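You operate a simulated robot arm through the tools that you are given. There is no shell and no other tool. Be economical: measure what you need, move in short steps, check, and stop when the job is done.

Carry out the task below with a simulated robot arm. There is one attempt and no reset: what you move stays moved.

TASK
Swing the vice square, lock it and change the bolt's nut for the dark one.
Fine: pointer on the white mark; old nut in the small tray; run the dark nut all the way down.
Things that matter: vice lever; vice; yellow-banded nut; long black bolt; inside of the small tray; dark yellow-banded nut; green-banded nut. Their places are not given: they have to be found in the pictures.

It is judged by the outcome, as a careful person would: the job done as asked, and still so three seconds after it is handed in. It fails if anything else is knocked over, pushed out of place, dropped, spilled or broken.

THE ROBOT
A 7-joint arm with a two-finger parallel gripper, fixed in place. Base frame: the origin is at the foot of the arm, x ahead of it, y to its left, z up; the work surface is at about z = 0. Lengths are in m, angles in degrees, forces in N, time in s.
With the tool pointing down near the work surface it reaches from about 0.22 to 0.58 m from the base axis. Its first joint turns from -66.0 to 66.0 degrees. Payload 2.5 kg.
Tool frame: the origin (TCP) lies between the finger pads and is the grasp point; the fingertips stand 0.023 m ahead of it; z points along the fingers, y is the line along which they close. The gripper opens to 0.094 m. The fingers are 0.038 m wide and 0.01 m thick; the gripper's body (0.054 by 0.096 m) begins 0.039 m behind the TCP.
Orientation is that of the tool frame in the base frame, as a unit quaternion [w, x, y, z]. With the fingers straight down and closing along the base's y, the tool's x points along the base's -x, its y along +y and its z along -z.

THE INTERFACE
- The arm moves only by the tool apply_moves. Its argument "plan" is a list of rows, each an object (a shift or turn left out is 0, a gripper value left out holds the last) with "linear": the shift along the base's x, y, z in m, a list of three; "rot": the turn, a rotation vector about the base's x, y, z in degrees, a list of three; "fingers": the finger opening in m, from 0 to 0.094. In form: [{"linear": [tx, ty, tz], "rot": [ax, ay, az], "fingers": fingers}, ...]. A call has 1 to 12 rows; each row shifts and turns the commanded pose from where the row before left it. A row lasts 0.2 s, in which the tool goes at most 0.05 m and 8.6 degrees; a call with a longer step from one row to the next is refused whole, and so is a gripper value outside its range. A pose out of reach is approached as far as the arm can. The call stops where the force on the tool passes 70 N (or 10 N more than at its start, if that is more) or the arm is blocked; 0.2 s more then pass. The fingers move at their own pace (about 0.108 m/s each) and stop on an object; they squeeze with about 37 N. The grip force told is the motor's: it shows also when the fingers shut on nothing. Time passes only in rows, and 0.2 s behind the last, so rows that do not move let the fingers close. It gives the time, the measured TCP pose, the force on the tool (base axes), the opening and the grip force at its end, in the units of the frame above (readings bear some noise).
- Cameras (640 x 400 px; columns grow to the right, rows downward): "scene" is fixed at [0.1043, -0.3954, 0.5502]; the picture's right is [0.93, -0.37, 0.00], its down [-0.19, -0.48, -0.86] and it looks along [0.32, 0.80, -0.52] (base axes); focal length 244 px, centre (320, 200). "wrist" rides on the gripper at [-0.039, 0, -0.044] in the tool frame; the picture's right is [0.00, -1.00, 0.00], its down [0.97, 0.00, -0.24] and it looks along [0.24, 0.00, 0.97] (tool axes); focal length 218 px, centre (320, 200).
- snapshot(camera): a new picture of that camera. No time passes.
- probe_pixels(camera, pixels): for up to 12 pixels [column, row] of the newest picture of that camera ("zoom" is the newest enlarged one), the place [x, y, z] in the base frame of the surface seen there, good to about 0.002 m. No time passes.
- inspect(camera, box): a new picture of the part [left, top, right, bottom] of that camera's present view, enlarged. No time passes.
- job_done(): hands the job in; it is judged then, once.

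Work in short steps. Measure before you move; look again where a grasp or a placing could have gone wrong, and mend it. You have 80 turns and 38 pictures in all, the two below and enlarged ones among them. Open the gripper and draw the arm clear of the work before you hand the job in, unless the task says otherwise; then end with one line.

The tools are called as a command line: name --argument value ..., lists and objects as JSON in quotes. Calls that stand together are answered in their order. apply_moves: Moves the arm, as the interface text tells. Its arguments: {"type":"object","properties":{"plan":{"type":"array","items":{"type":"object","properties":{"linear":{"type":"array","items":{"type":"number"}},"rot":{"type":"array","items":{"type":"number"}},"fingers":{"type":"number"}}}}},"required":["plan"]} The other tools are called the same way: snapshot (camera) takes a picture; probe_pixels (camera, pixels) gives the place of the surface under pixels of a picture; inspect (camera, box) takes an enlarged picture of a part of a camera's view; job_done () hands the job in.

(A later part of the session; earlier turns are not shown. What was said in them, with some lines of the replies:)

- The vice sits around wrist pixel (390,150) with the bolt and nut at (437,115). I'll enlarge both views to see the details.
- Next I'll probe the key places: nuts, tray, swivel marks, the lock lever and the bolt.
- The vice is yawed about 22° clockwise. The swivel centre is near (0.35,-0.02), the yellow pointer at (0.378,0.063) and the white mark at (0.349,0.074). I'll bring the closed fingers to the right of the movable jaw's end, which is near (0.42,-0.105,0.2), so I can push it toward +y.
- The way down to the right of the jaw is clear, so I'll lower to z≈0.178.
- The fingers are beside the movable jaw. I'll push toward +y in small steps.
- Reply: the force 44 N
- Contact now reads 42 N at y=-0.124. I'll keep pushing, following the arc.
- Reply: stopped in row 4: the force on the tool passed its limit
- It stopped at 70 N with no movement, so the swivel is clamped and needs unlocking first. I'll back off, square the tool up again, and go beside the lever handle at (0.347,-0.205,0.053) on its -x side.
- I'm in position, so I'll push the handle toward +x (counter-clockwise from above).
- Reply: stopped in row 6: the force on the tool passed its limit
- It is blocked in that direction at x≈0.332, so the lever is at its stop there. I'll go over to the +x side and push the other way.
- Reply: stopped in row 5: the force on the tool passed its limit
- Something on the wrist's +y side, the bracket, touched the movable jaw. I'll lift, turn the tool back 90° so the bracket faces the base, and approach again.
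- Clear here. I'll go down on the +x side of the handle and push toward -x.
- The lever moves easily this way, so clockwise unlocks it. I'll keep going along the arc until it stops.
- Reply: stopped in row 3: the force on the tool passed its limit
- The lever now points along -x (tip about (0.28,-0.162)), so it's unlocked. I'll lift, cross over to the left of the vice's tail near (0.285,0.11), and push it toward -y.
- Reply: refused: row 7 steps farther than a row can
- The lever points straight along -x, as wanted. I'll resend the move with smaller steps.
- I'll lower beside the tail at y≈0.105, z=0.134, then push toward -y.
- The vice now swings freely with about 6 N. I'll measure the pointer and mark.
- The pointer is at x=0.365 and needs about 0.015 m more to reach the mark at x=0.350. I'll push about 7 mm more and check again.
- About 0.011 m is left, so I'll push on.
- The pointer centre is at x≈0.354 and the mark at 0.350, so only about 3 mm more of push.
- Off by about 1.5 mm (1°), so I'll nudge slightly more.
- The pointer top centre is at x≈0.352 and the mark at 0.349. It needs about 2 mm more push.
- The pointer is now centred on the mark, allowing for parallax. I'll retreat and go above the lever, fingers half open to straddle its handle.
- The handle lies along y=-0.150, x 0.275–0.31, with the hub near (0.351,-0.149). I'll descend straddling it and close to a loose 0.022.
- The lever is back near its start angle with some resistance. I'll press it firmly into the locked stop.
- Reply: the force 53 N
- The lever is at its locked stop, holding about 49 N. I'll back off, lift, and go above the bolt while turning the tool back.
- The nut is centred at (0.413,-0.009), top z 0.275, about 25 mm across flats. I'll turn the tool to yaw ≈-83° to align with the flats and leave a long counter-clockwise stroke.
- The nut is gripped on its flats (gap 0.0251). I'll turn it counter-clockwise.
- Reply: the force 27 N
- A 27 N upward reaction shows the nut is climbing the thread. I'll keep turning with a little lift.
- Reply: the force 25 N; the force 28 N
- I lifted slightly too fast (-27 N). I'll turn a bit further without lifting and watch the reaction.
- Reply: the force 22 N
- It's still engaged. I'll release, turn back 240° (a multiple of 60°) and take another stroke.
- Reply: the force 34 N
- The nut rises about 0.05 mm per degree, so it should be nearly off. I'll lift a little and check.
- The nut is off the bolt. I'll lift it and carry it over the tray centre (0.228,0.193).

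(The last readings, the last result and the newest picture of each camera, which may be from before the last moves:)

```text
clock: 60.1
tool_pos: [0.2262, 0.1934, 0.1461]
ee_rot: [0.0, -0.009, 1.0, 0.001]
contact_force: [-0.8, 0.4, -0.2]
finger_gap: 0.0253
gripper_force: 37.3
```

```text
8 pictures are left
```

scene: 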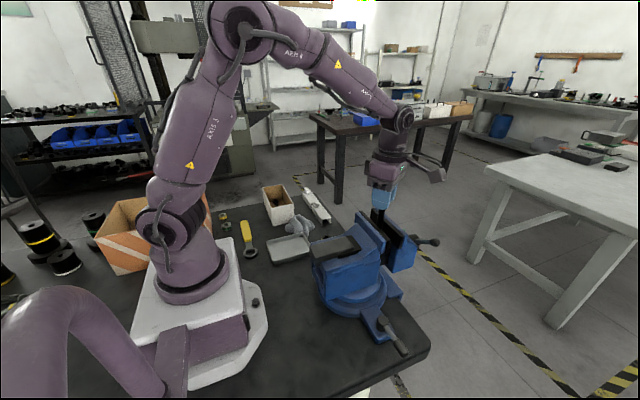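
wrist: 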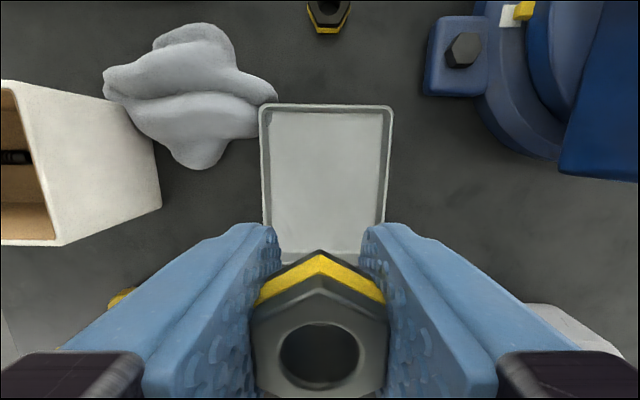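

The nut is held and the tray is below. I'll lower to just above the floor and release.

apply_moves --plan '[{"linear": [0, 0, -0.045]}, {"linear": [0, 0, -0.045]}, {"linear": [0, 0, -0.02]}, {"linear": [0, 0, -0.006]}, {}, {"fingers": 0.045}, {}, {}, {"linear": [0, 0, 0.04]}, {"linear": [0, 0, 0.049]}, {"linear": [0, 0, 0.049]}]'

snapshot --camera "wrist"

```text
clock: 62.5
tool_pos: [0.2263, 0.1917, 0.169]
ee_rot: [-0.002, -0.009, 1.0, 0.002]
contact_force: [0.3, 0.0, 0.1]
finger_gap: 0.0449
gripper_force: 0.0
```

```text
7 pictures are left
```

wrist: 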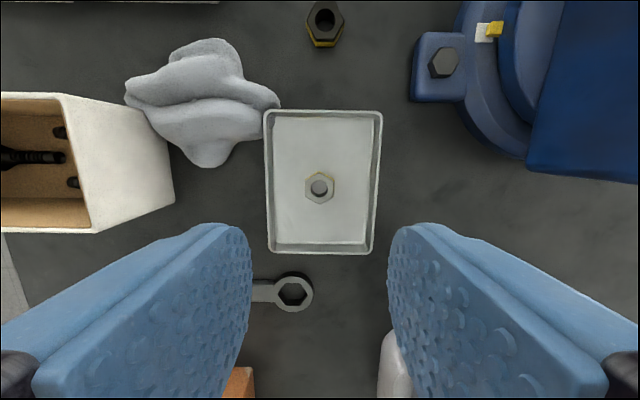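

The old nut lies in the tray. Next I'll move above the dark nut around (0.36,0.19) and look at its flats.

apply_moves --plan '[{"linear": [0.04, 0, 0.02]}, {"linear": [0.035, 0, 0.0]}, {"linear": [0.02, 0, 0.0]}, {}]'

inspect --camera "wrist" --box '[260, 60, 400, 240]'

```text
clock: 63.5
tool_pos: [0.3218, 0.1926, 0.1877]
ee_rot: [0.001, -0.009, 1.0, 0.001]
contact_force: [0.0, -0.7, 0.0]
finger_gap: 0.0448
gripper_force: 0.1
```

```text
2.22 times, centred on (330, 150) of wrist
```

zoom: 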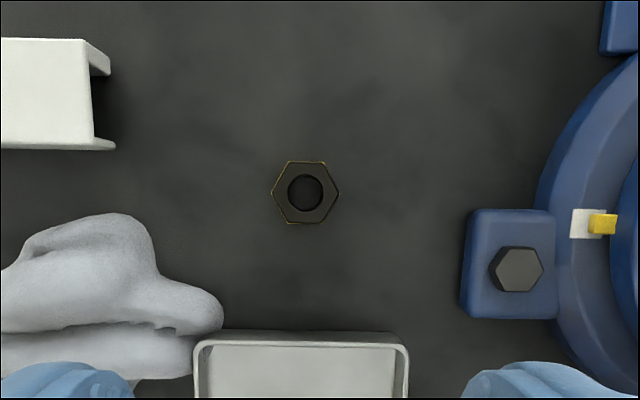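

probe_pixels --camera "zoom" --pixels '[[280, 192], [332, 193], [306, 168], [306, 217], [293, 180], [320, 206], [605, 216], [606, 232], [595, 224], [577, 213], [577, 235], [577, 224]]'

```text
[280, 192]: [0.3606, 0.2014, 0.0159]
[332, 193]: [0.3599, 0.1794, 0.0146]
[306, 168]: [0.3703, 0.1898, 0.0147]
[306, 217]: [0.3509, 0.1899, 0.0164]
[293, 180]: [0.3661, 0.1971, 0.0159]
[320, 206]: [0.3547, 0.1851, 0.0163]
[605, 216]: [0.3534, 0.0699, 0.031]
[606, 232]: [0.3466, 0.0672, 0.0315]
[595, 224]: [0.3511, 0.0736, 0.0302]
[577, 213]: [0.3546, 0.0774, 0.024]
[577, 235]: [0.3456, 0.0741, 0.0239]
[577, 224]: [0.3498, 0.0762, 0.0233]
```

The pointer is still on the mark (0.350 against 0.350). The dark nut is at (0.3605,0.190), top 0.015. I'll turn +27° to its flats, descend and grip.

apply_moves --plan '[{"linear": [0.0193, -0.001, 0], "rot": [0, 0, 6.75]}, {"linear": [0.0192, -0.001, 0], "rot": [0, 0, 6.75]}, {"linear": [0, 0, -0.045], "rot": [0, 0, 6.75]}, {"linear": [0, 0, -0.045], "rot": [0, 0, 6.75]}, {"linear": [0, 0, -0.045]}, {"linear": [0, 0, -0.018]}, {"linear": [0, 0, -0.007]}, {}]'

apply_moves --plan '[{"fingers": 0.0}, {}, {}]'

```text
clock: 65.3
tool_pos: [0.3605, 0.1913, 0.0278]
ee_rot: [0.0, -0.242, 0.97, 0.002]
contact_force: [0.1, -0.5, 0.2]
finger_gap: 0.045
gripper_force: 0.0
```

```text
clock: 66.1
tool_pos: [0.3607, 0.1908, 0.0273]
ee_rot: [-0.001, -0.243, 0.97, 0.002]
contact_force: [-0.5, -0.7, 0.0]
finger_gap: 0.0249
gripper_force: 36.8
```

Gripped at 0.0249. I'll lift and carry it over the bolt axis (0.4124,-0.0097), winding the tool up to yaw ≈+155° for a long clockwise stroke.

apply_moves --plan '[{"linear": [0, 0, 0.03]}, {"linear": [0, 0, 0.048]}, {"linear": [0, 0, 0.048], "rot": [0, 0, 8.5]}, {"linear": [0, 0, 0.048], "rot": [0, 0, 8.5]}, {"linear": [0, 0, 0.048], "rot": [0, 0, 8.5]}, {"linear": [0, 0, 0.048], "rot": [0, 0, 8.5]}, {"linear": [0, 0, 0.044], "rot": [0, 0, 8.5]}, {"linear": [0.0104, -0.0401, 0], "rot": [0, 0, 8.5]}, {"linear": [0.0104, -0.0401, 0], "rot": [0, 0, 8.5]}, {"linear": [0.0104, -0.0401, 0], "rot": [0, 0, 8.5]}, {"linear": [0.0103, -0.04, 0], "rot": [0, 0, 8.5]}, {"linear": [0.0103, -0.0401, 0], "rot": [0, 0, 8.5]}]'

apply_moves --plan '[{"rot": [0, 0, 8.5]}, {"rot": [0, 0, 8.5]}, {"rot": [0, 0, 8.5]}, {"rot": [0, 0, 8.5]}, {"rot": [0, 0, 7.5]}, {}]'

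inspect --camera "scene" --box '[350, 140, 430, 240]'

```text
clock: 68.7
tool_pos: [0.4121, -0.0082, 0.339]
ee_rot: [0.001, 0.834, -0.551, -0.001]
contact_force: [-0.2, 0.0, -1.5]
finger_gap: 0.0253
gripper_force: 36.6
```

```text
clock: 70.1
tool_pos: [0.4131, -0.0085, 0.3422]
ee_rot: [0.001, 0.976, -0.219, 0.0]
contact_force: [0.5, -0.4, 0.4]
finger_gap: 0.0253
gripper_force: 36.9
```

```text
4.00 times, centred on (390, 190) of scene
```

zoom: 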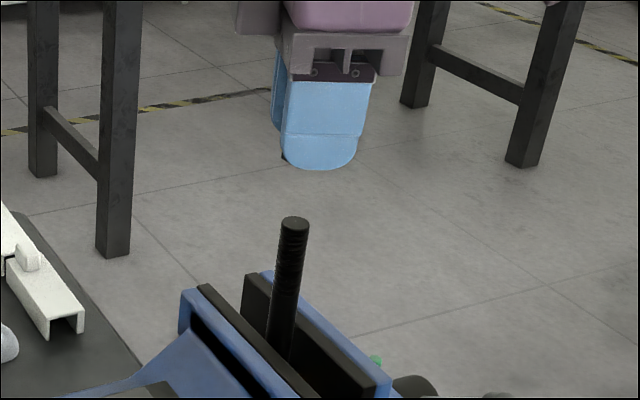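

probe_pixels --camera "zoom" --pixels '[[295, 221], [288, 222], [303, 223], [290, 250], [287, 285], [283, 310], [280, 340]]'

apply_moves --plan '[{"linear": [0, -0.0007, -0.03]}, {"linear": [0, 0, -0.006]}, {"linear": [0, 0, -0.003]}, {}]'

```text
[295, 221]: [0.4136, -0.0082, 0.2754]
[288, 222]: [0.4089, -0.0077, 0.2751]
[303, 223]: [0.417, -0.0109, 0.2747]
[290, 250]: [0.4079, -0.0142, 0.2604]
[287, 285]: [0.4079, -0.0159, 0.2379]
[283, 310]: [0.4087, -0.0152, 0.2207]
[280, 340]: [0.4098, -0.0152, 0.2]
```

```text
clock: 71.1
tool_pos: [0.4141, -0.0094, 0.3023]
ee_rot: [0.001, 0.976, -0.22, 0.0]
contact_force: [-11.1, 0.8, 17.3]
finger_gap: 0.0253
gripper_force: 36.8
```

The nut is touching the bolt top (+17 N at TCP z 0.302). I'll turn clockwise with a matched down feed of about 0.4 mm per row.

apply_moves --plan '[{"linear": [-0.0008, 0, 0], "rot": [0, 0, -8.5]}, {"linear": [0, 0, -0.0003], "rot": [0, 0, -8.5]}, {"linear": [0, 0, -0.0003], "rot": [0, 0, -8.5]}, {"linear": [0, 0, -0.0003], "rot": [0, 0, -8.5]}, {"linear": [0, 0, -0.0003], "rot": [0, 0, -8.5]}, {"linear": [0, 0, -0.0003], "rot": [0, 0, -8.5]}, {"linear": [0, 0, -0.0003], "rot": [0, 0, -8.5]}, {"linear": [0, 0, -0.0003], "rot": [0, 0, -8.5]}]'

```text
clock: 72.9
tool_pos: [0.4123, -0.0103, 0.2998]
ee_rot: [-0.002, -0.685, 0.729, 0.002]
contact_force: [4.2, -1.8, 0.6]
finger_gap: 0.0252
gripper_force: 37.3
```

apply_moves --plan '[{"linear": [0, 0, -0.0005], "rot": [0, 0, -8.5]}, {"linear": [0, 0, -0.0004], "rot": [0, 0, -8.5]}, {"linear": [0, 0, -0.0004], "rot": [0, 0, -8.5]}, {"linear": [0, 0, -0.0004], "rot": [0, 0, -8.5]}, {"linear": [0, 0, -0.0004], "rot": [0, 0, -8.5]}, {"linear": [0, 0, -0.0004], "rot": [0, 0, -8.5]}, {"linear": [0, 0, -0.0004], "rot": [0, 0, -8.5]}, {"linear": [0, 0, -0.0004], "rot": [0, 0, -8.5]}, {"linear": [0, 0, -0.0004], "rot": [0, 0, -8.5]}, {"linear": [0, 0, -0.0004], "rot": [0, 0, -8.5]}]'

```text
clock: 75.1
tool_pos: [0.4123, -0.0094, 0.2964]
ee_rot: [0.001, -0.012, 1.0, 0.001]
contact_force: [6.1, -1.1, -12.1]
finger_gap: 0.0253
gripper_force: 37.2
```

The -12 N shows the thread is pulling the nut down. I'll continue with slightly more feed.

apply_moves --plan '[{"linear": [0, 0, -0.0015], "rot": [0, 0, -8.5]}, {"linear": [0, 0, -0.0005], "rot": [0, 0, -8.5]}, {"linear": [0, 0, -0.0005], "rot": [0, 0, -8.5]}, {"linear": [0, 0, -0.0005], "rot": [0, 0, -8.5]}, {"linear": [0, 0, -0.0005], "rot": [0, 0, -8.5]}, {"linear": [0, 0, -0.0005], "rot": [0, 0, -8.5]}, {"linear": [0, 0, -0.0005], "rot": [0, 0, -8.5]}, {"linear": [0, 0, -0.0005], "rot": [0, 0, -8.5]}, {"linear": [0, 0, -0.0005], "rot": [0, 0, -8.5]}, {"linear": [0, 0, -0.0005], "rot": [0, 0, -8.5]}]'

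```text
clock: 77.3
tool_pos: [0.4129, -0.0097, 0.2921]
ee_rot: [0.002, 0.667, 0.745, 0.002]
contact_force: [-2.5, 0.4, 28.1]
finger_gap: 0.0251
gripper_force: 37.2
```

I'll keep going toward yaw -150° with less feed.

apply_moves --plan '[{"linear": [0, 0, 0.001], "rot": [0, 0, -8.5]}, {"linear": [0, 0, -0.0003], "rot": [0, 0, -8.5]}, {"linear": [0, 0, -0.0003], "rot": [0, 0, -8.5]}, {"linear": [0, 0, -0.0003], "rot": [0, 0, -8.5]}, {"linear": [0, 0, -0.0003], "rot": [0, 0, -8.5]}, {"linear": [0, 0, -0.0003], "rot": [0, 0, -8.5]}, {"linear": [0, 0, -0.0003], "rot": [0, 0, -8.5]}]'

```text
clock: 78.9
tool_pos: [0.4129, -0.0099, 0.2884]
ee_rot: [0.003, 0.948, 0.317, 0.0]
contact_force: [3.9, -2.9, -1.5]
finger_gap: 0.0251
gripper_force: 37.2
```

The nut is about 13 mm down, level with the old nut's place. I'll release, wind back 300° and re-grip.

apply_moves --plan '[{"fingers": 0.05}, {}, {"rot": [0, 0, 8.5]}, {"rot": [0, 0, 8.5]}, {"rot": [0, 0, 8.5]}, {"rot": [0, 0, 8.5]}, {"rot": [0, 0, 8.5]}, {"rot": [0, 0, 8.5]}, {"rot": [0, 0, 8.5]}, {"rot": [0, 0, 8.5]}, {"rot": [0, 0, 8.5]}, {"rot": [0, 0, 8.5]}]'

apply_moves --plan '[{"rot": [0, 0, 8.5]}, {"rot": [0, 0, 8.5]}, {"rot": [0, 0, 8.5]}, {"rot": [0, 0, 8.5]}, {"rot": [0, 0, 8.5]}, {"rot": [0, 0, 8.5]}, {"rot": [0, 0, 8.5]}, {"rot": [0, 0, 8.5]}, {"rot": [0, 0, 8.5]}, {"rot": [0, 0, 8.5]}, {"rot": [0, 0, 8.5]}, {"rot": [0, 0, 8.5]}]'

apply_moves --plan '[{"rot": [0, 0, 8.5]}, {"rot": [0, 0, 8.5]}, {"rot": [0, 0, 8.5]}, {"rot": [0, 0, 8.5]}, {"rot": [0, 0, 8.5]}, {"rot": [0, 0, 8.5]}, {"rot": [0, 0, 8.5]}, {"rot": [0, 0, 8.5]}, {"rot": [0, 0, 8.5]}, {"rot": [0, 0, 8.5]}, {"rot": [0, 0, 8.5]}, {"rot": [0, 0, 8.5]}]'

inspect --camera "scene" --box '[350, 160, 430, 240]'

```text
clock: 81.5
tool_pos: [0.4136, -0.0109, 0.29]
ee_rot: [0.001, 0.483, 0.876, 0.001]
contact_force: [0.0, 0.6, 0.1]
finger_gap: 0.0497
gripper_force: 0.1
```

```text
clock: 84.1
tool_pos: [0.4128, -0.0105, 0.2906]
ee_rot: [-0.001, -0.376, 0.926, 0.001]
contact_force: [-0.3, 0.0, 0.3]
finger_gap: 0.0499
gripper_force: 0.1
```

```text
clock: 86.7
tool_pos: [0.4133, -0.0093, 0.2894]
ee_rot: [0.002, 0.957, -0.289, 0.0]
contact_force: [-0.1, -0.5, 0.0]
finger_gap: 0.0501
gripper_force: 0.2
```

```text
5.00 times, centred on (390, 200) of scene
```

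zoom: 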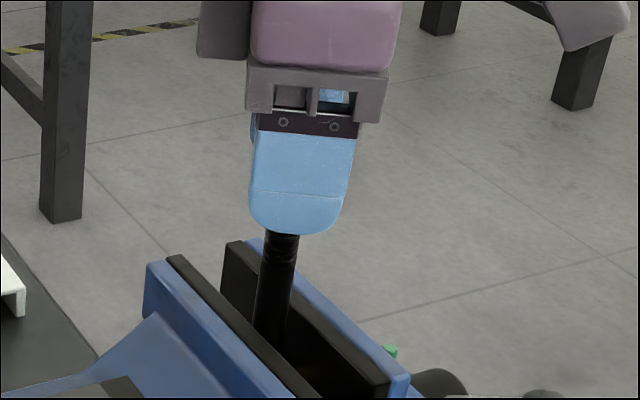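

I'll finish the wind-back to 300°, re-grip, and begin the next clockwise stroke.

apply_moves --plan '[{"rot": [0, 0, 8.5]}, {"linear": [0, 0, -0.001], "rot": [0, 0, 2.5]}, {"fingers": 0}, {}, {}, {"linear": [0, 0, -0.0004], "rot": [0, 0, -8.5]}, {"linear": [0, 0, -0.0004], "rot": [0, 0, -8.5]}, {"linear": [0, 0, -0.0004], "rot": [0, 0, -8.5]}, {"linear": [0, 0, -0.0004], "rot": [0, 0, -8.5]}, {"linear": [0, 0, -0.0004], "rot": [0, 0, -8.5]}, {"linear": [0, 0, -0.0004], "rot": [0, 0, -8.5]}, {"linear": [0, 0, -0.0004], "rot": [0, 0, -8.5]}]'

```text
clock: 89.3
tool_pos: [0.4125, -0.0101, 0.2864]
ee_rot: [0.001, 0.751, -0.66, -0.001]
contact_force: [-1.0, 1.4, -0.4]
finger_gap: 0.0251
gripper_force: 36.4
```

Balanced (force about 0). Continuing.

apply_moves --plan '[{"linear": [0, 0, -0.0004], "rot": [0, 0, -8.5]}, {"linear": [0, 0, -0.0004], "rot": [0, 0, -8.5]}, {"linear": [0, 0, -0.0004], "rot": [0, 0, -8.5]}, {"linear": [0, 0, -0.0004], "rot": [0, 0, -8.5]}, {"linear": [0, 0, -0.0004], "rot": [0, 0, -8.5]}, {"linear": [0, 0, -0.0004], "rot": [0, 0, -8.5]}, {"linear": [0, 0, -0.0004], "rot": [0, 0, -8.5]}, {"linear": [0, 0, -0.0004], "rot": [0, 0, -8.5]}, {"linear": [0, 0, -0.0004], "rot": [0, 0, -8.5]}, {"linear": [0, 0, -0.0004], "rot": [0, 0, -8.5]}, {"linear": [0, 0, -0.0004], "rot": [0, 0, -8.5]}, {"linear": [0, 0, -0.0004], "rot": [0, 0, -8.5]}]'

```text
clock: 91.9
tool_pos: [0.4137, -0.0096, 0.2804]
ee_rot: [0.0, 0.04, 0.999, 0.002]
contact_force: [3.3, -1.7, 4.0]
finger_gap: 0.0254
gripper_force: 37.2
```

apply_moves --plan '[{"linear": [0, 0, -0.0003], "rot": [0, 0, -8.5]}, {"linear": [0, 0, -0.0004], "rot": [0, 0, -8.5]}, {"linear": [0, 0, -0.0004], "rot": [0, 0, -8.5]}, {"linear": [0, 0, -0.0004], "rot": [0, 0, -8.5]}, {"linear": [0, 0, -0.0004], "rot": [0, 0, -8.5]}, {"linear": [0, 0, -0.0004], "rot": [0, 0, -8.5]}, {"linear": [0, 0, -0.0004], "rot": [0, 0, -8.5]}, {"linear": [0, 0, -0.0004], "rot": [0, 0, -8.5]}, {"linear": [0, 0, -0.0004], "rot": [0, 0, -8.5]}, {"linear": [0, 0, -0.0004], "rot": [0, 0, -8.5]}]'

```text
clock: 94.1
tool_pos: [0.4122, -0.0097, 0.2771]
ee_rot: [0.002, 0.705, 0.71, 0.001]
contact_force: [-3.2, -6.6, 21.3]
finger_gap: 0.0254
gripper_force: 36.8
```

Reaction is +21 N, so it may be near the bottom. I'll keep turning without feed to see.

apply_moves --plan '[{"rot": [0, 0, -8.5]}, {"rot": [0, 0, -8.5]}, {"rot": [0, 0, -8.5]}, {"rot": [0, 0, -8.5]}, {"rot": [0, 0, -8.5]}, {"rot": [0, 0, -8.5]}]'

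inspect --camera "scene" --box '[350, 160, 430, 240]'

```text
clock: 95.5
tool_pos: [0.4119, -0.0088, 0.2748]
ee_rot: [0.001, 0.941, 0.338, -0.001]
contact_force: [6.6, -3.5, -19.5]
finger_gap: 0.0252
gripper_force: 37.4
```

```text
5.00 times, centred on (390, 200) of scene
```

zoom: 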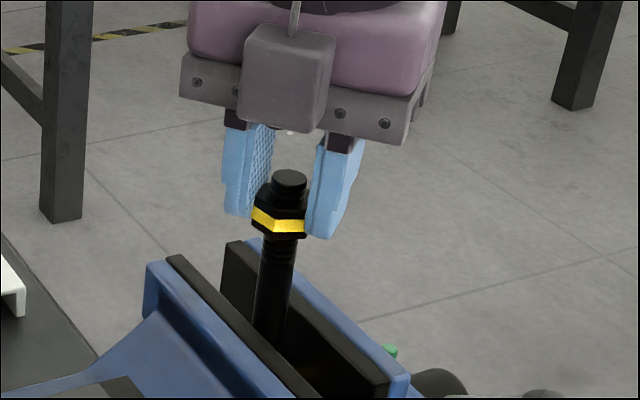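

The nut is still descending, with about 10 mm of bolt showing above it and thread left below. I'll wind back 300° for another stroke.

apply_moves --plan '[{"fingers": 0.05}, {"linear": [0, 0, -0.003]}, {"rot": [0, 0, 8.5]}, {"rot": [0, 0, 8.5]}, {"rot": [0, 0, 8.5]}, {"rot": [0, 0, 8.5]}, {"rot": [0, 0, 8.5]}, {"rot": [0, 0, 8.5]}, {"rot": [0, 0, 8.5]}, {"rot": [0, 0, 8.5]}, {"rot": [0, 0, 8.5]}, {"rot": [0, 0, 8.5]}]'

apply_moves --plan '[{"rot": [0, 0, 8.5]}, {"rot": [0, 0, 8.5]}, {"rot": [0, 0, 8.5]}, {"rot": [0, 0, 8.5]}, {"rot": [0, 0, 8.5]}, {"rot": [0, 0, 8.5]}, {"rot": [0, 0, 8.5]}, {"rot": [0, 0, 8.5]}, {"rot": [0, 0, 8.5]}, {"rot": [0, 0, 8.5]}, {"rot": [0, 0, 8.5]}, {"rot": [0, 0, 8.5]}]'

apply_moves --plan '[{"rot": [0, 0, 8.5]}, {"rot": [0, 0, 8.5]}, {"rot": [0, 0, 8.5]}, {"rot": [0, 0, 8.5]}, {"rot": [0, 0, 8.5]}, {"rot": [0, 0, 8.5]}, {"rot": [0, 0, 8.5]}, {"rot": [0, 0, 8.5]}, {"rot": [0, 0, 8.5]}, {"rot": [0, 0, 8.5]}, {"rot": [0, 0, 8.5]}, {"rot": [0, 0, 8.5]}]'

apply_moves --plan '[{"rot": [0, 0, 8.5]}, {"rot": [0, 0, 2.5]}, {"fingers": 0}, {}, {}, {"linear": [0, 0, -0.0004], "rot": [0, 0, -8.5]}, {"linear": [0, 0, -0.0004], "rot": [0, 0, -8.5]}, {"linear": [0, 0, -0.0004], "rot": [0, 0, -8.5]}, {"linear": [0, 0, -0.0004], "rot": [0, 0, -8.5]}, {"linear": [0, 0, -0.0004], "rot": [0, 0, -8.5]}, {"linear": [0, 0, -0.0004], "rot": [0, 0, -8.5]}, {"linear": [0, 0, -0.0004], "rot": [0, 0, -8.5]}]'

```text
clock: 98.1
tool_pos: [0.4122, -0.0096, 0.2753]
ee_rot: [0.0, 0.464, 0.886, 0.002]
contact_force: [-0.8, 0.1, 0.4]
finger_gap: 0.05
gripper_force: 0.0
```

```text
clock: 100.7
tool_pos: [0.4135, -0.009, 0.2744]
ee_rot: [-0.001, -0.397, 0.918, 0.001]
contact_force: [-0.4, 0.4, -0.4]
finger_gap: 0.05
gripper_force: 0.1
```

```text
clock: 103.3
tool_pos: [0.4126, -0.0111, 0.2732]
ee_rot: [0.001, 0.963, -0.269, 0.0]
contact_force: [0.1, -0.1, -0.1]
finger_gap: 0.0501
gripper_force: 0.1
```

```text
clock: 105.9
tool_pos: [0.4142, -0.01, 0.2702]
ee_rot: [0.0, 0.765, -0.644, 0.0]
contact_force: [-0.6, 4.5, 5.0]
finger_gap: 0.0252
gripper_force: 37.0
```

apply_moves --plan '[{"linear": [0, 0, -0.0003], "rot": [0, 0, -8.5]}, {"linear": [0, 0, -0.0004], "rot": [0, 0, -8.5]}, {"linear": [0, 0, -0.0004], "rot": [0, 0, -8.5]}, {"linear": [0, 0, -0.0004], "rot": [0, 0, -8.5]}, {"linear": [0, 0, -0.0004], "rot": [0, 0, -8.5]}, {"linear": [0, 0, -0.0004], "rot": [0, 0, -8.5]}, {"linear": [0, 0, -0.0004], "rot": [0, 0, -8.5]}, {"linear": [0, 0, -0.0004], "rot": [0, 0, -8.5]}, {"linear": [0, 0, -0.0004], "rot": [0, 0, -8.5]}, {"linear": [0, 0, -0.0004], "rot": [0, 0, -8.5]}]'

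apply_moves --plan '[{"linear": [0, 0, -0.0003], "rot": [0, 0, -8.5]}, {"linear": [0, 0, -0.0003], "rot": [0, 0, -8.5]}, {"linear": [0, 0, -0.0003], "rot": [0, 0, -8.5]}, {"linear": [0, 0, -0.0003], "rot": [0, 0, -8.5]}, {"linear": [0, 0, -0.0003], "rot": [0, 0, -8.5]}, {"linear": [0, 0, -0.0003], "rot": [0, 0, -8.5]}]'

```text
clock: 108.1
tool_pos: [0.4121, -0.0107, 0.2688]
ee_rot: [0.0, -0.13, 0.992, 0.002]
contact_force: [1.6, 1.3, 0.7]
finger_gap: 0.0247
gripper_force: 36.5
```

```text
clock: 109.5
tool_pos: [0.412, -0.0101, 0.2652]
ee_rot: [0.002, 0.31, 0.951, 0.001]
contact_force: [5.8, -4.8, -6.9]
finger_gap: 0.0253
gripper_force: 37.4
```

apply_moves --plan '[{"linear": [0, 0, -0.0007], "rot": [0, 0, -8.5]}, {"linear": [0, 0, -0.0004], "rot": [0, 0, -8.5]}, {"linear": [0, 0, -0.0004], "rot": [0, 0, -8.5]}, {"linear": [0, 0, -0.0004], "rot": [0, 0, -8.5]}, {"linear": [0, 0, -0.0004], "rot": [0, 0, -8.5]}, {"linear": [0, 0, -0.0004], "rot": [0, 0, -8.5]}]'

apply_moves --plan '[{"linear": [0, 0, -0.0003], "rot": [0, 0, -8.5]}, {"linear": [0, 0, -0.0003], "rot": [0, 0, -8.5]}, {"linear": [0, 0, -0.0003], "rot": [0, 0, -8.5]}, {"linear": [0, 0, -0.0003], "rot": [0, 0, -8.5]}, {"linear": [0, 0, -0.0003], "rot": [0, 0, -8.5]}, {"linear": [0, 0, -0.0003], "rot": [0, 0, -8.5]}]'

```text
clock: 110.9
tool_pos: [0.4128, -0.0097, 0.264]
ee_rot: [0.001, 0.689, 0.725, 0.002]
contact_force: [-3.9, -0.1, 14.1]
finger_gap: 0.0252
gripper_force: 36.9
```

```text
clock: 112.3
tool_pos: [0.4132, -0.0096, 0.2618]
ee_rot: [0.001, 0.934, 0.358, 0.001]
contact_force: [8.6, -0.9, -5.1]
finger_gap: 0.0247
gripper_force: 37.3
```

Still threading down without a stop, so I'll wind back once more and continue.

apply_moves --plan '[{"fingers": 0.05}, {"linear": [0, 0, -0.001]}, {"rot": [0, 0, 8.5]}, {"rot": [0, 0, 8.5]}, {"rot": [0, 0, 8.5]}, {"rot": [0, 0, 8.5]}, {"rot": [0, 0, 8.5]}, {"rot": [0, 0, 8.5]}, {"rot": [0, 0, 8.5]}, {"rot": [0, 0, 8.5]}, {"rot": [0, 0, 8.5]}, {"rot": [0, 0, 8.5]}]'

apply_moves --plan '[{"rot": [0, 0, 8.5]}, {"rot": [0, 0, 8.5]}, {"rot": [0, 0, 8.5]}, {"rot": [0, 0, 8.5]}, {"rot": [0, 0, 8.5]}, {"rot": [0, 0, 8.5]}, {"rot": [0, 0, 8.5]}, {"rot": [0, 0, 8.5]}, {"rot": [0, 0, 8.5]}, {"rot": [0, 0, 8.5]}, {"rot": [0, 0, 8.5]}, {"rot": [0, 0, 8.5]}]'

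apply_moves --plan '[{"rot": [0, 0, 8.5]}, {"rot": [0, 0, 8.5]}, {"rot": [0, 0, 8.5]}, {"rot": [0, 0, 8.5]}, {"rot": [0, 0, 8.5]}, {"rot": [0, 0, 8.5]}, {"rot": [0, 0, 8.5]}, {"rot": [0, 0, 8.5]}, {"rot": [0, 0, 8.5]}, {"rot": [0, 0, 8.5]}, {"rot": [0, 0, 8.5]}, {"rot": [0, 0, 8.5]}]'

inspect --camera "scene" --box '[350, 160, 430, 240]'

```text
clock: 114.9
tool_pos: [0.4128, -0.0098, 0.2603]
ee_rot: [0.001, 0.444, 0.896, 0.002]
contact_force: [-0.2, -0.4, 0.7]
finger_gap: 0.0501
gripper_force: 0.1
```

```text
clock: 117.5
tool_pos: [0.4126, -0.0092, 0.2593]
ee_rot: [0.0, -0.416, 0.909, 0.001]
contact_force: [-0.1, 0.0, -0.5]
finger_gap: 0.0501
gripper_force: 0.1
```

```text
clock: 120.1
tool_pos: [0.4136, -0.0092, 0.2594]
ee_rot: [0.001, 0.969, -0.248, 0.0]
contact_force: [0.6, -0.9, 0.0]
finger_gap: 0.0499
gripper_force: 0.0
```

```text
5.00 times, centred on (390, 200) of scene
```

zoom: 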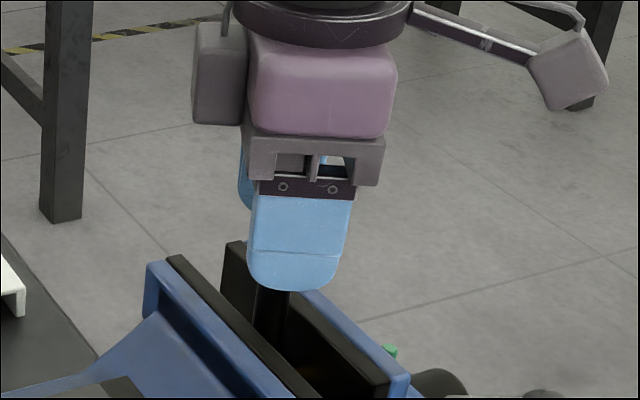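

The fingers cover the nut, with its bottom at about z 0.235. I'll re-grip and run the next stroke, watching for the stop.

apply_moves --plan '[{"rot": [0, 0, 8.5]}, {"linear": [0, 0, 0.001], "rot": [0, 0, 2.5]}, {"fingers": 0}, {}, {}, {"linear": [0, 0, -0.0004], "rot": [0, 0, -8.5]}, {"linear": [0, 0, -0.0004], "rot": [0, 0, -8.5]}, {"linear": [0, 0, -0.0004], "rot": [0, 0, -8.5]}, {"linear": [0, 0, -0.0004], "rot": [0, 0, -8.5]}, {"linear": [0, 0, -0.0004], "rot": [0, 0, -8.5]}, {"linear": [0, 0, -0.0004], "rot": [0, 0, -8.5]}]'

apply_moves --plan '[{"linear": [0, 0, -0.0004], "rot": [0, 0, -8.5]}, {"linear": [0, 0, -0.0004], "rot": [0, 0, -8.5]}, {"linear": [0, 0, -0.0004], "rot": [0, 0, -8.5]}, {"linear": [0, 0, -0.0004], "rot": [0, 0, -8.5]}, {"linear": [0, 0, -0.0004], "rot": [0, 0, -8.5]}, {"linear": [0, 0, -0.0004], "rot": [0, 0, -8.5]}, {"linear": [0, 0, -0.0004], "rot": [0, 0, -8.5]}, {"linear": [0, 0, -0.0004], "rot": [0, 0, -8.5]}]'

```text
clock: 122.5
tool_pos: [0.4137, -0.0093, 0.2593]
ee_rot: [0.001, 0.824, -0.567, -0.001]
contact_force: [-3.0, -1.3, 2.6]
finger_gap: 0.0254
gripper_force: 36.9
```

```text
clock: 124.3
tool_pos: [0.4132, -0.0094, 0.2565]
ee_rot: [0.0, -0.365, 0.931, 0.001]
contact_force: [0.6, -1.2, 1.9]
finger_gap: 0.0251
gripper_force: 36.4
```

apply_moves --plan '[{"linear": [0, 0, -0.0004], "rot": [0, 0, -8.5]}, {"linear": [0, 0, -0.0004], "rot": [0, 0, -8.5]}, {"linear": [0, 0, -0.0004], "rot": [0, 0, -8.5]}, {"linear": [0, 0, -0.0004], "rot": [0, 0, -8.5]}, {"linear": [0, 0, -0.0004], "rot": [0, 0, -8.5]}, {"linear": [0, 0, -0.0004], "rot": [0, 0, -8.5]}, {"linear": [0, 0, -0.0004], "rot": [0, 0, -8.5]}, {"linear": [0, 0, -0.0004], "rot": [0, 0, -8.5]}]'

apply_moves --plan '[{"linear": [0, 0, -0.0003], "rot": [0, 0, -8.5]}, {"linear": [0, 0, -0.0004], "rot": [0, 0, -8.5]}, {"linear": [0, 0, -0.0004], "rot": [0, 0, -8.5]}, {"linear": [0, 0, -0.0004], "rot": [0, 0, -8.5]}, {"linear": [0, 0, -0.0004], "rot": [0, 0, -8.5]}, {"linear": [0, 0, -0.0004], "rot": [0, 0, -8.5]}]'

apply_moves --plan '[{"linear": [0, 0, -0.0003], "rot": [0, 0, -8.5]}, {"linear": [0, 0, -0.0003], "rot": [0, 0, -8.5]}, {"linear": [0, 0, -0.0003], "rot": [0, 0, -8.5]}, {"linear": [0, 0, -0.0003], "rot": [0, 0, -8.5]}, {"linear": [0, 0, -0.0003], "rot": [0, 0, -8.5]}, {"linear": [0, 0, -0.0003], "rot": [0, 0, -8.5]}]'

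```text
clock: 126.1
tool_pos: [0.4146, -0.01, 0.2532]
ee_rot: [0.001, 0.218, 0.976, 0.001]
contact_force: [-1.3, -0.5, 14.5]
finger_gap: 0.0274
gripper_force: 36.7
```

```text
clock: 127.5
tool_pos: [0.4126, -0.0103, 0.252]
ee_rot: [0.002, 0.617, 0.787, 0.003]
contact_force: [-2.7, -0.9, 23.9]
finger_gap: 0.0252
gripper_force: 37.0
```

```text
clock: 128.9
tool_pos: [0.4139, -0.0081, 0.2514]
ee_rot: [0.003, 0.895, 0.446, 0.005]
contact_force: [-6.6, -0.2, 44.4]
finger_gap: 0.0282
gripper_force: 37.5
```

The gap is jumping to 0.027–0.028 while the reaction rises to 44 N. The fingers are slipping over the nut's corners, so it is at its stop. I'll release, rise clear and look.

apply_moves --plan '[{"linear": [0, 0, 0.003]}, {"fingers": 0.06}, {}, {"linear": [0, 0, 0.04], "rot": [0, 0, 8.5]}, {"linear": [0, 0, 0.045], "rot": [0, 0, 8.5]}, {"linear": [0, 0, 0.045], "rot": [0, 0, 8.5]}]'

inspect --camera "scene" --box '[340, 180, 440, 250]'

```text
clock: 130.3
tool_pos: [0.4117, -0.0091, 0.3802]
ee_rot: [0.002, 0.773, 0.634, 0.001]
contact_force: [0.1, 1.0, 0.1]
finger_gap: 0.0602
gripper_force: 0.1
```

```text
5.71 times, centred on (390, 215) of scene
```

zoom: 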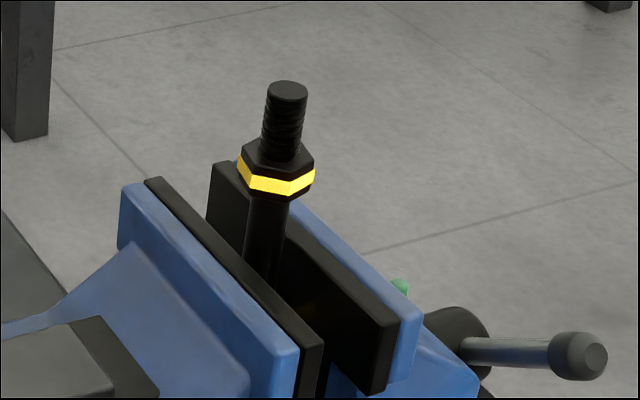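

probe_pixels --camera "zoom" --pixels '[[287, 90], [278, 168], [252, 160], [305, 160], [268, 185], [266, 215]]'

```text
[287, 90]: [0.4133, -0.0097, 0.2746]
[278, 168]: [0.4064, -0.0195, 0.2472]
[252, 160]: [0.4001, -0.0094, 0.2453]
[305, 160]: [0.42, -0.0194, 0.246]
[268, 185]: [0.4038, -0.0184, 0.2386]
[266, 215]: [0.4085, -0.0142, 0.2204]
```

The nut's top is at 0.246 with smooth shank below it, so it looks bottomed. As a confirmation I'll grip it fully once more and tighten clockwise.

apply_moves --plan '[{"linear": [0.001, 0, -0.045]}, {"linear": [0, 0, -0.045]}, {"linear": [0, 0, -0.042]}, {"fingers": 0}, {}, {}]'

apply_moves --plan '[{"rot": [0, 0, -8]}, {"rot": [0, 0, -8]}]'

apply_moves --plan '[{"rot": [0, 0, -8]}, {"rot": [0, 0, -8]}]'

apply_moves --plan '[{"rot": [0, 0, -8]}]'

```text
clock: 131.7
tool_pos: [0.4129, -0.0114, 0.2522]
ee_rot: [0.002, 0.774, 0.633, 0.001]
contact_force: [-2.9, 0.0, 0.4]
finger_gap: 0.0252
gripper_force: 36.7
```

```text
clock: 132.3
tool_pos: [0.4126, -0.012, 0.2506]
ee_rot: [0.001, 0.856, 0.518, 0.0]
contact_force: [-12.6, 0.0, 19.8]
finger_gap: 0.0268
gripper_force: 36.7
```

```text
clock: 132.9
tool_pos: [0.4139, -0.0092, 0.2513]
ee_rot: [0.001, 0.919, 0.394, 0.002]
contact_force: [-16.2, 4.1, 37.0]
finger_gap: 0.0278
gripper_force: 37.1
```

```text
clock: 133.3
tool_pos: [0.4145, -0.0101, 0.251]
ee_rot: [0.001, 0.944, 0.329, 0.004]
contact_force: [-11.7, 5.2, 38.0]
finger_gap: 0.0284
gripper_force: 37.1
```

It slips straight away (gap 0.025 to 0.028), so the nut is tight at the bottom. I'll open, rise and return to the start view for a last check.

apply_moves --plan '[{"fingers": 0.07}, {}, {"linear": [0, 0, 0.045]}, {"linear": [0, 0, 0.045], "rot": [0, 0, 8.5]}, {"linear": [0, 0, 0.045], "rot": [0, 0, 8.5]}, {"linear": [0, 0, 0.03], "rot": [0, 0, 8.5]}, {"linear": [-0.03, 0.03, 0], "rot": [0, 0, 8.5]}, {"linear": [-0.03, 0.03, 0], "rot": [0, 0, 8.5]}, {"rot": [0, 0, 8.5]}, {"rot": [0, 0, 8.5]}, {"rot": [0, 0, 8.5]}, {"rot": [0, 0, 8.5]}]'

apply_moves --plan '[{"rot": [0, 0, 8.5]}, {"rot": [0, 0, 8.5]}, {"rot": [0, 0, 8.5]}, {"rot": [0, 0, 8.5]}, {"rot": [0, 0, 8.5]}, {"rot": [0, 0, 8.5]}, {"rot": [0, 0, 8.5]}]'

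snapshot --camera "wrist"

```text
clock: 135.9
tool_pos: [0.3549, 0.051, 0.4141]
ee_rot: [0.001, 0.536, 0.844, 0.002]
contact_force: [-0.4, -0.5, 0.0]
finger_gap: 0.07
gripper_force: 0.0
```

```text
clock: 137.5
tool_pos: [0.3543, 0.0496, 0.4148]
ee_rot: [0.0, 0.047, 0.999, 0.002]
contact_force: [-0.3, -0.3, 0.6]
finger_gap: 0.0701
gripper_force: 0.0
```

```text
0 pictures are left
```

wrist: 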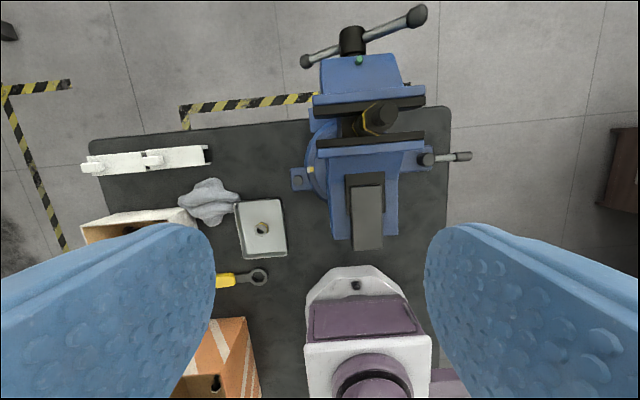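

probe_pixels --camera "wrist" --pixels '[[312, 169], [307, 170], [425, 159], [465, 156], [380, 115], [262, 228], [316, 106], [422, 98]]'

```text
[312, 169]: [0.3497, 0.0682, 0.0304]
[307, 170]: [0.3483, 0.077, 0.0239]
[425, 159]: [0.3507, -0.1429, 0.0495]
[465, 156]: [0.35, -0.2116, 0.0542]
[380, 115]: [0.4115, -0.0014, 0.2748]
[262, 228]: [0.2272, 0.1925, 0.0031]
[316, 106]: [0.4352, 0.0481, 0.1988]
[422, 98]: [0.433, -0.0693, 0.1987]
```

The pointer (x 0.350) sits on the white mark (0.349) and the jaws are square. The lever is back at its locked stop, the old nut is in the tray and the dark nut is run down. The arm is clear, so I'm handing in.

job_done

```text
The job is handed in.
```

The vice is square with its pointer on the white mark and is locked. The old nut is in the small tray, and the dark nut is run all the way down the bolt until it stopped.
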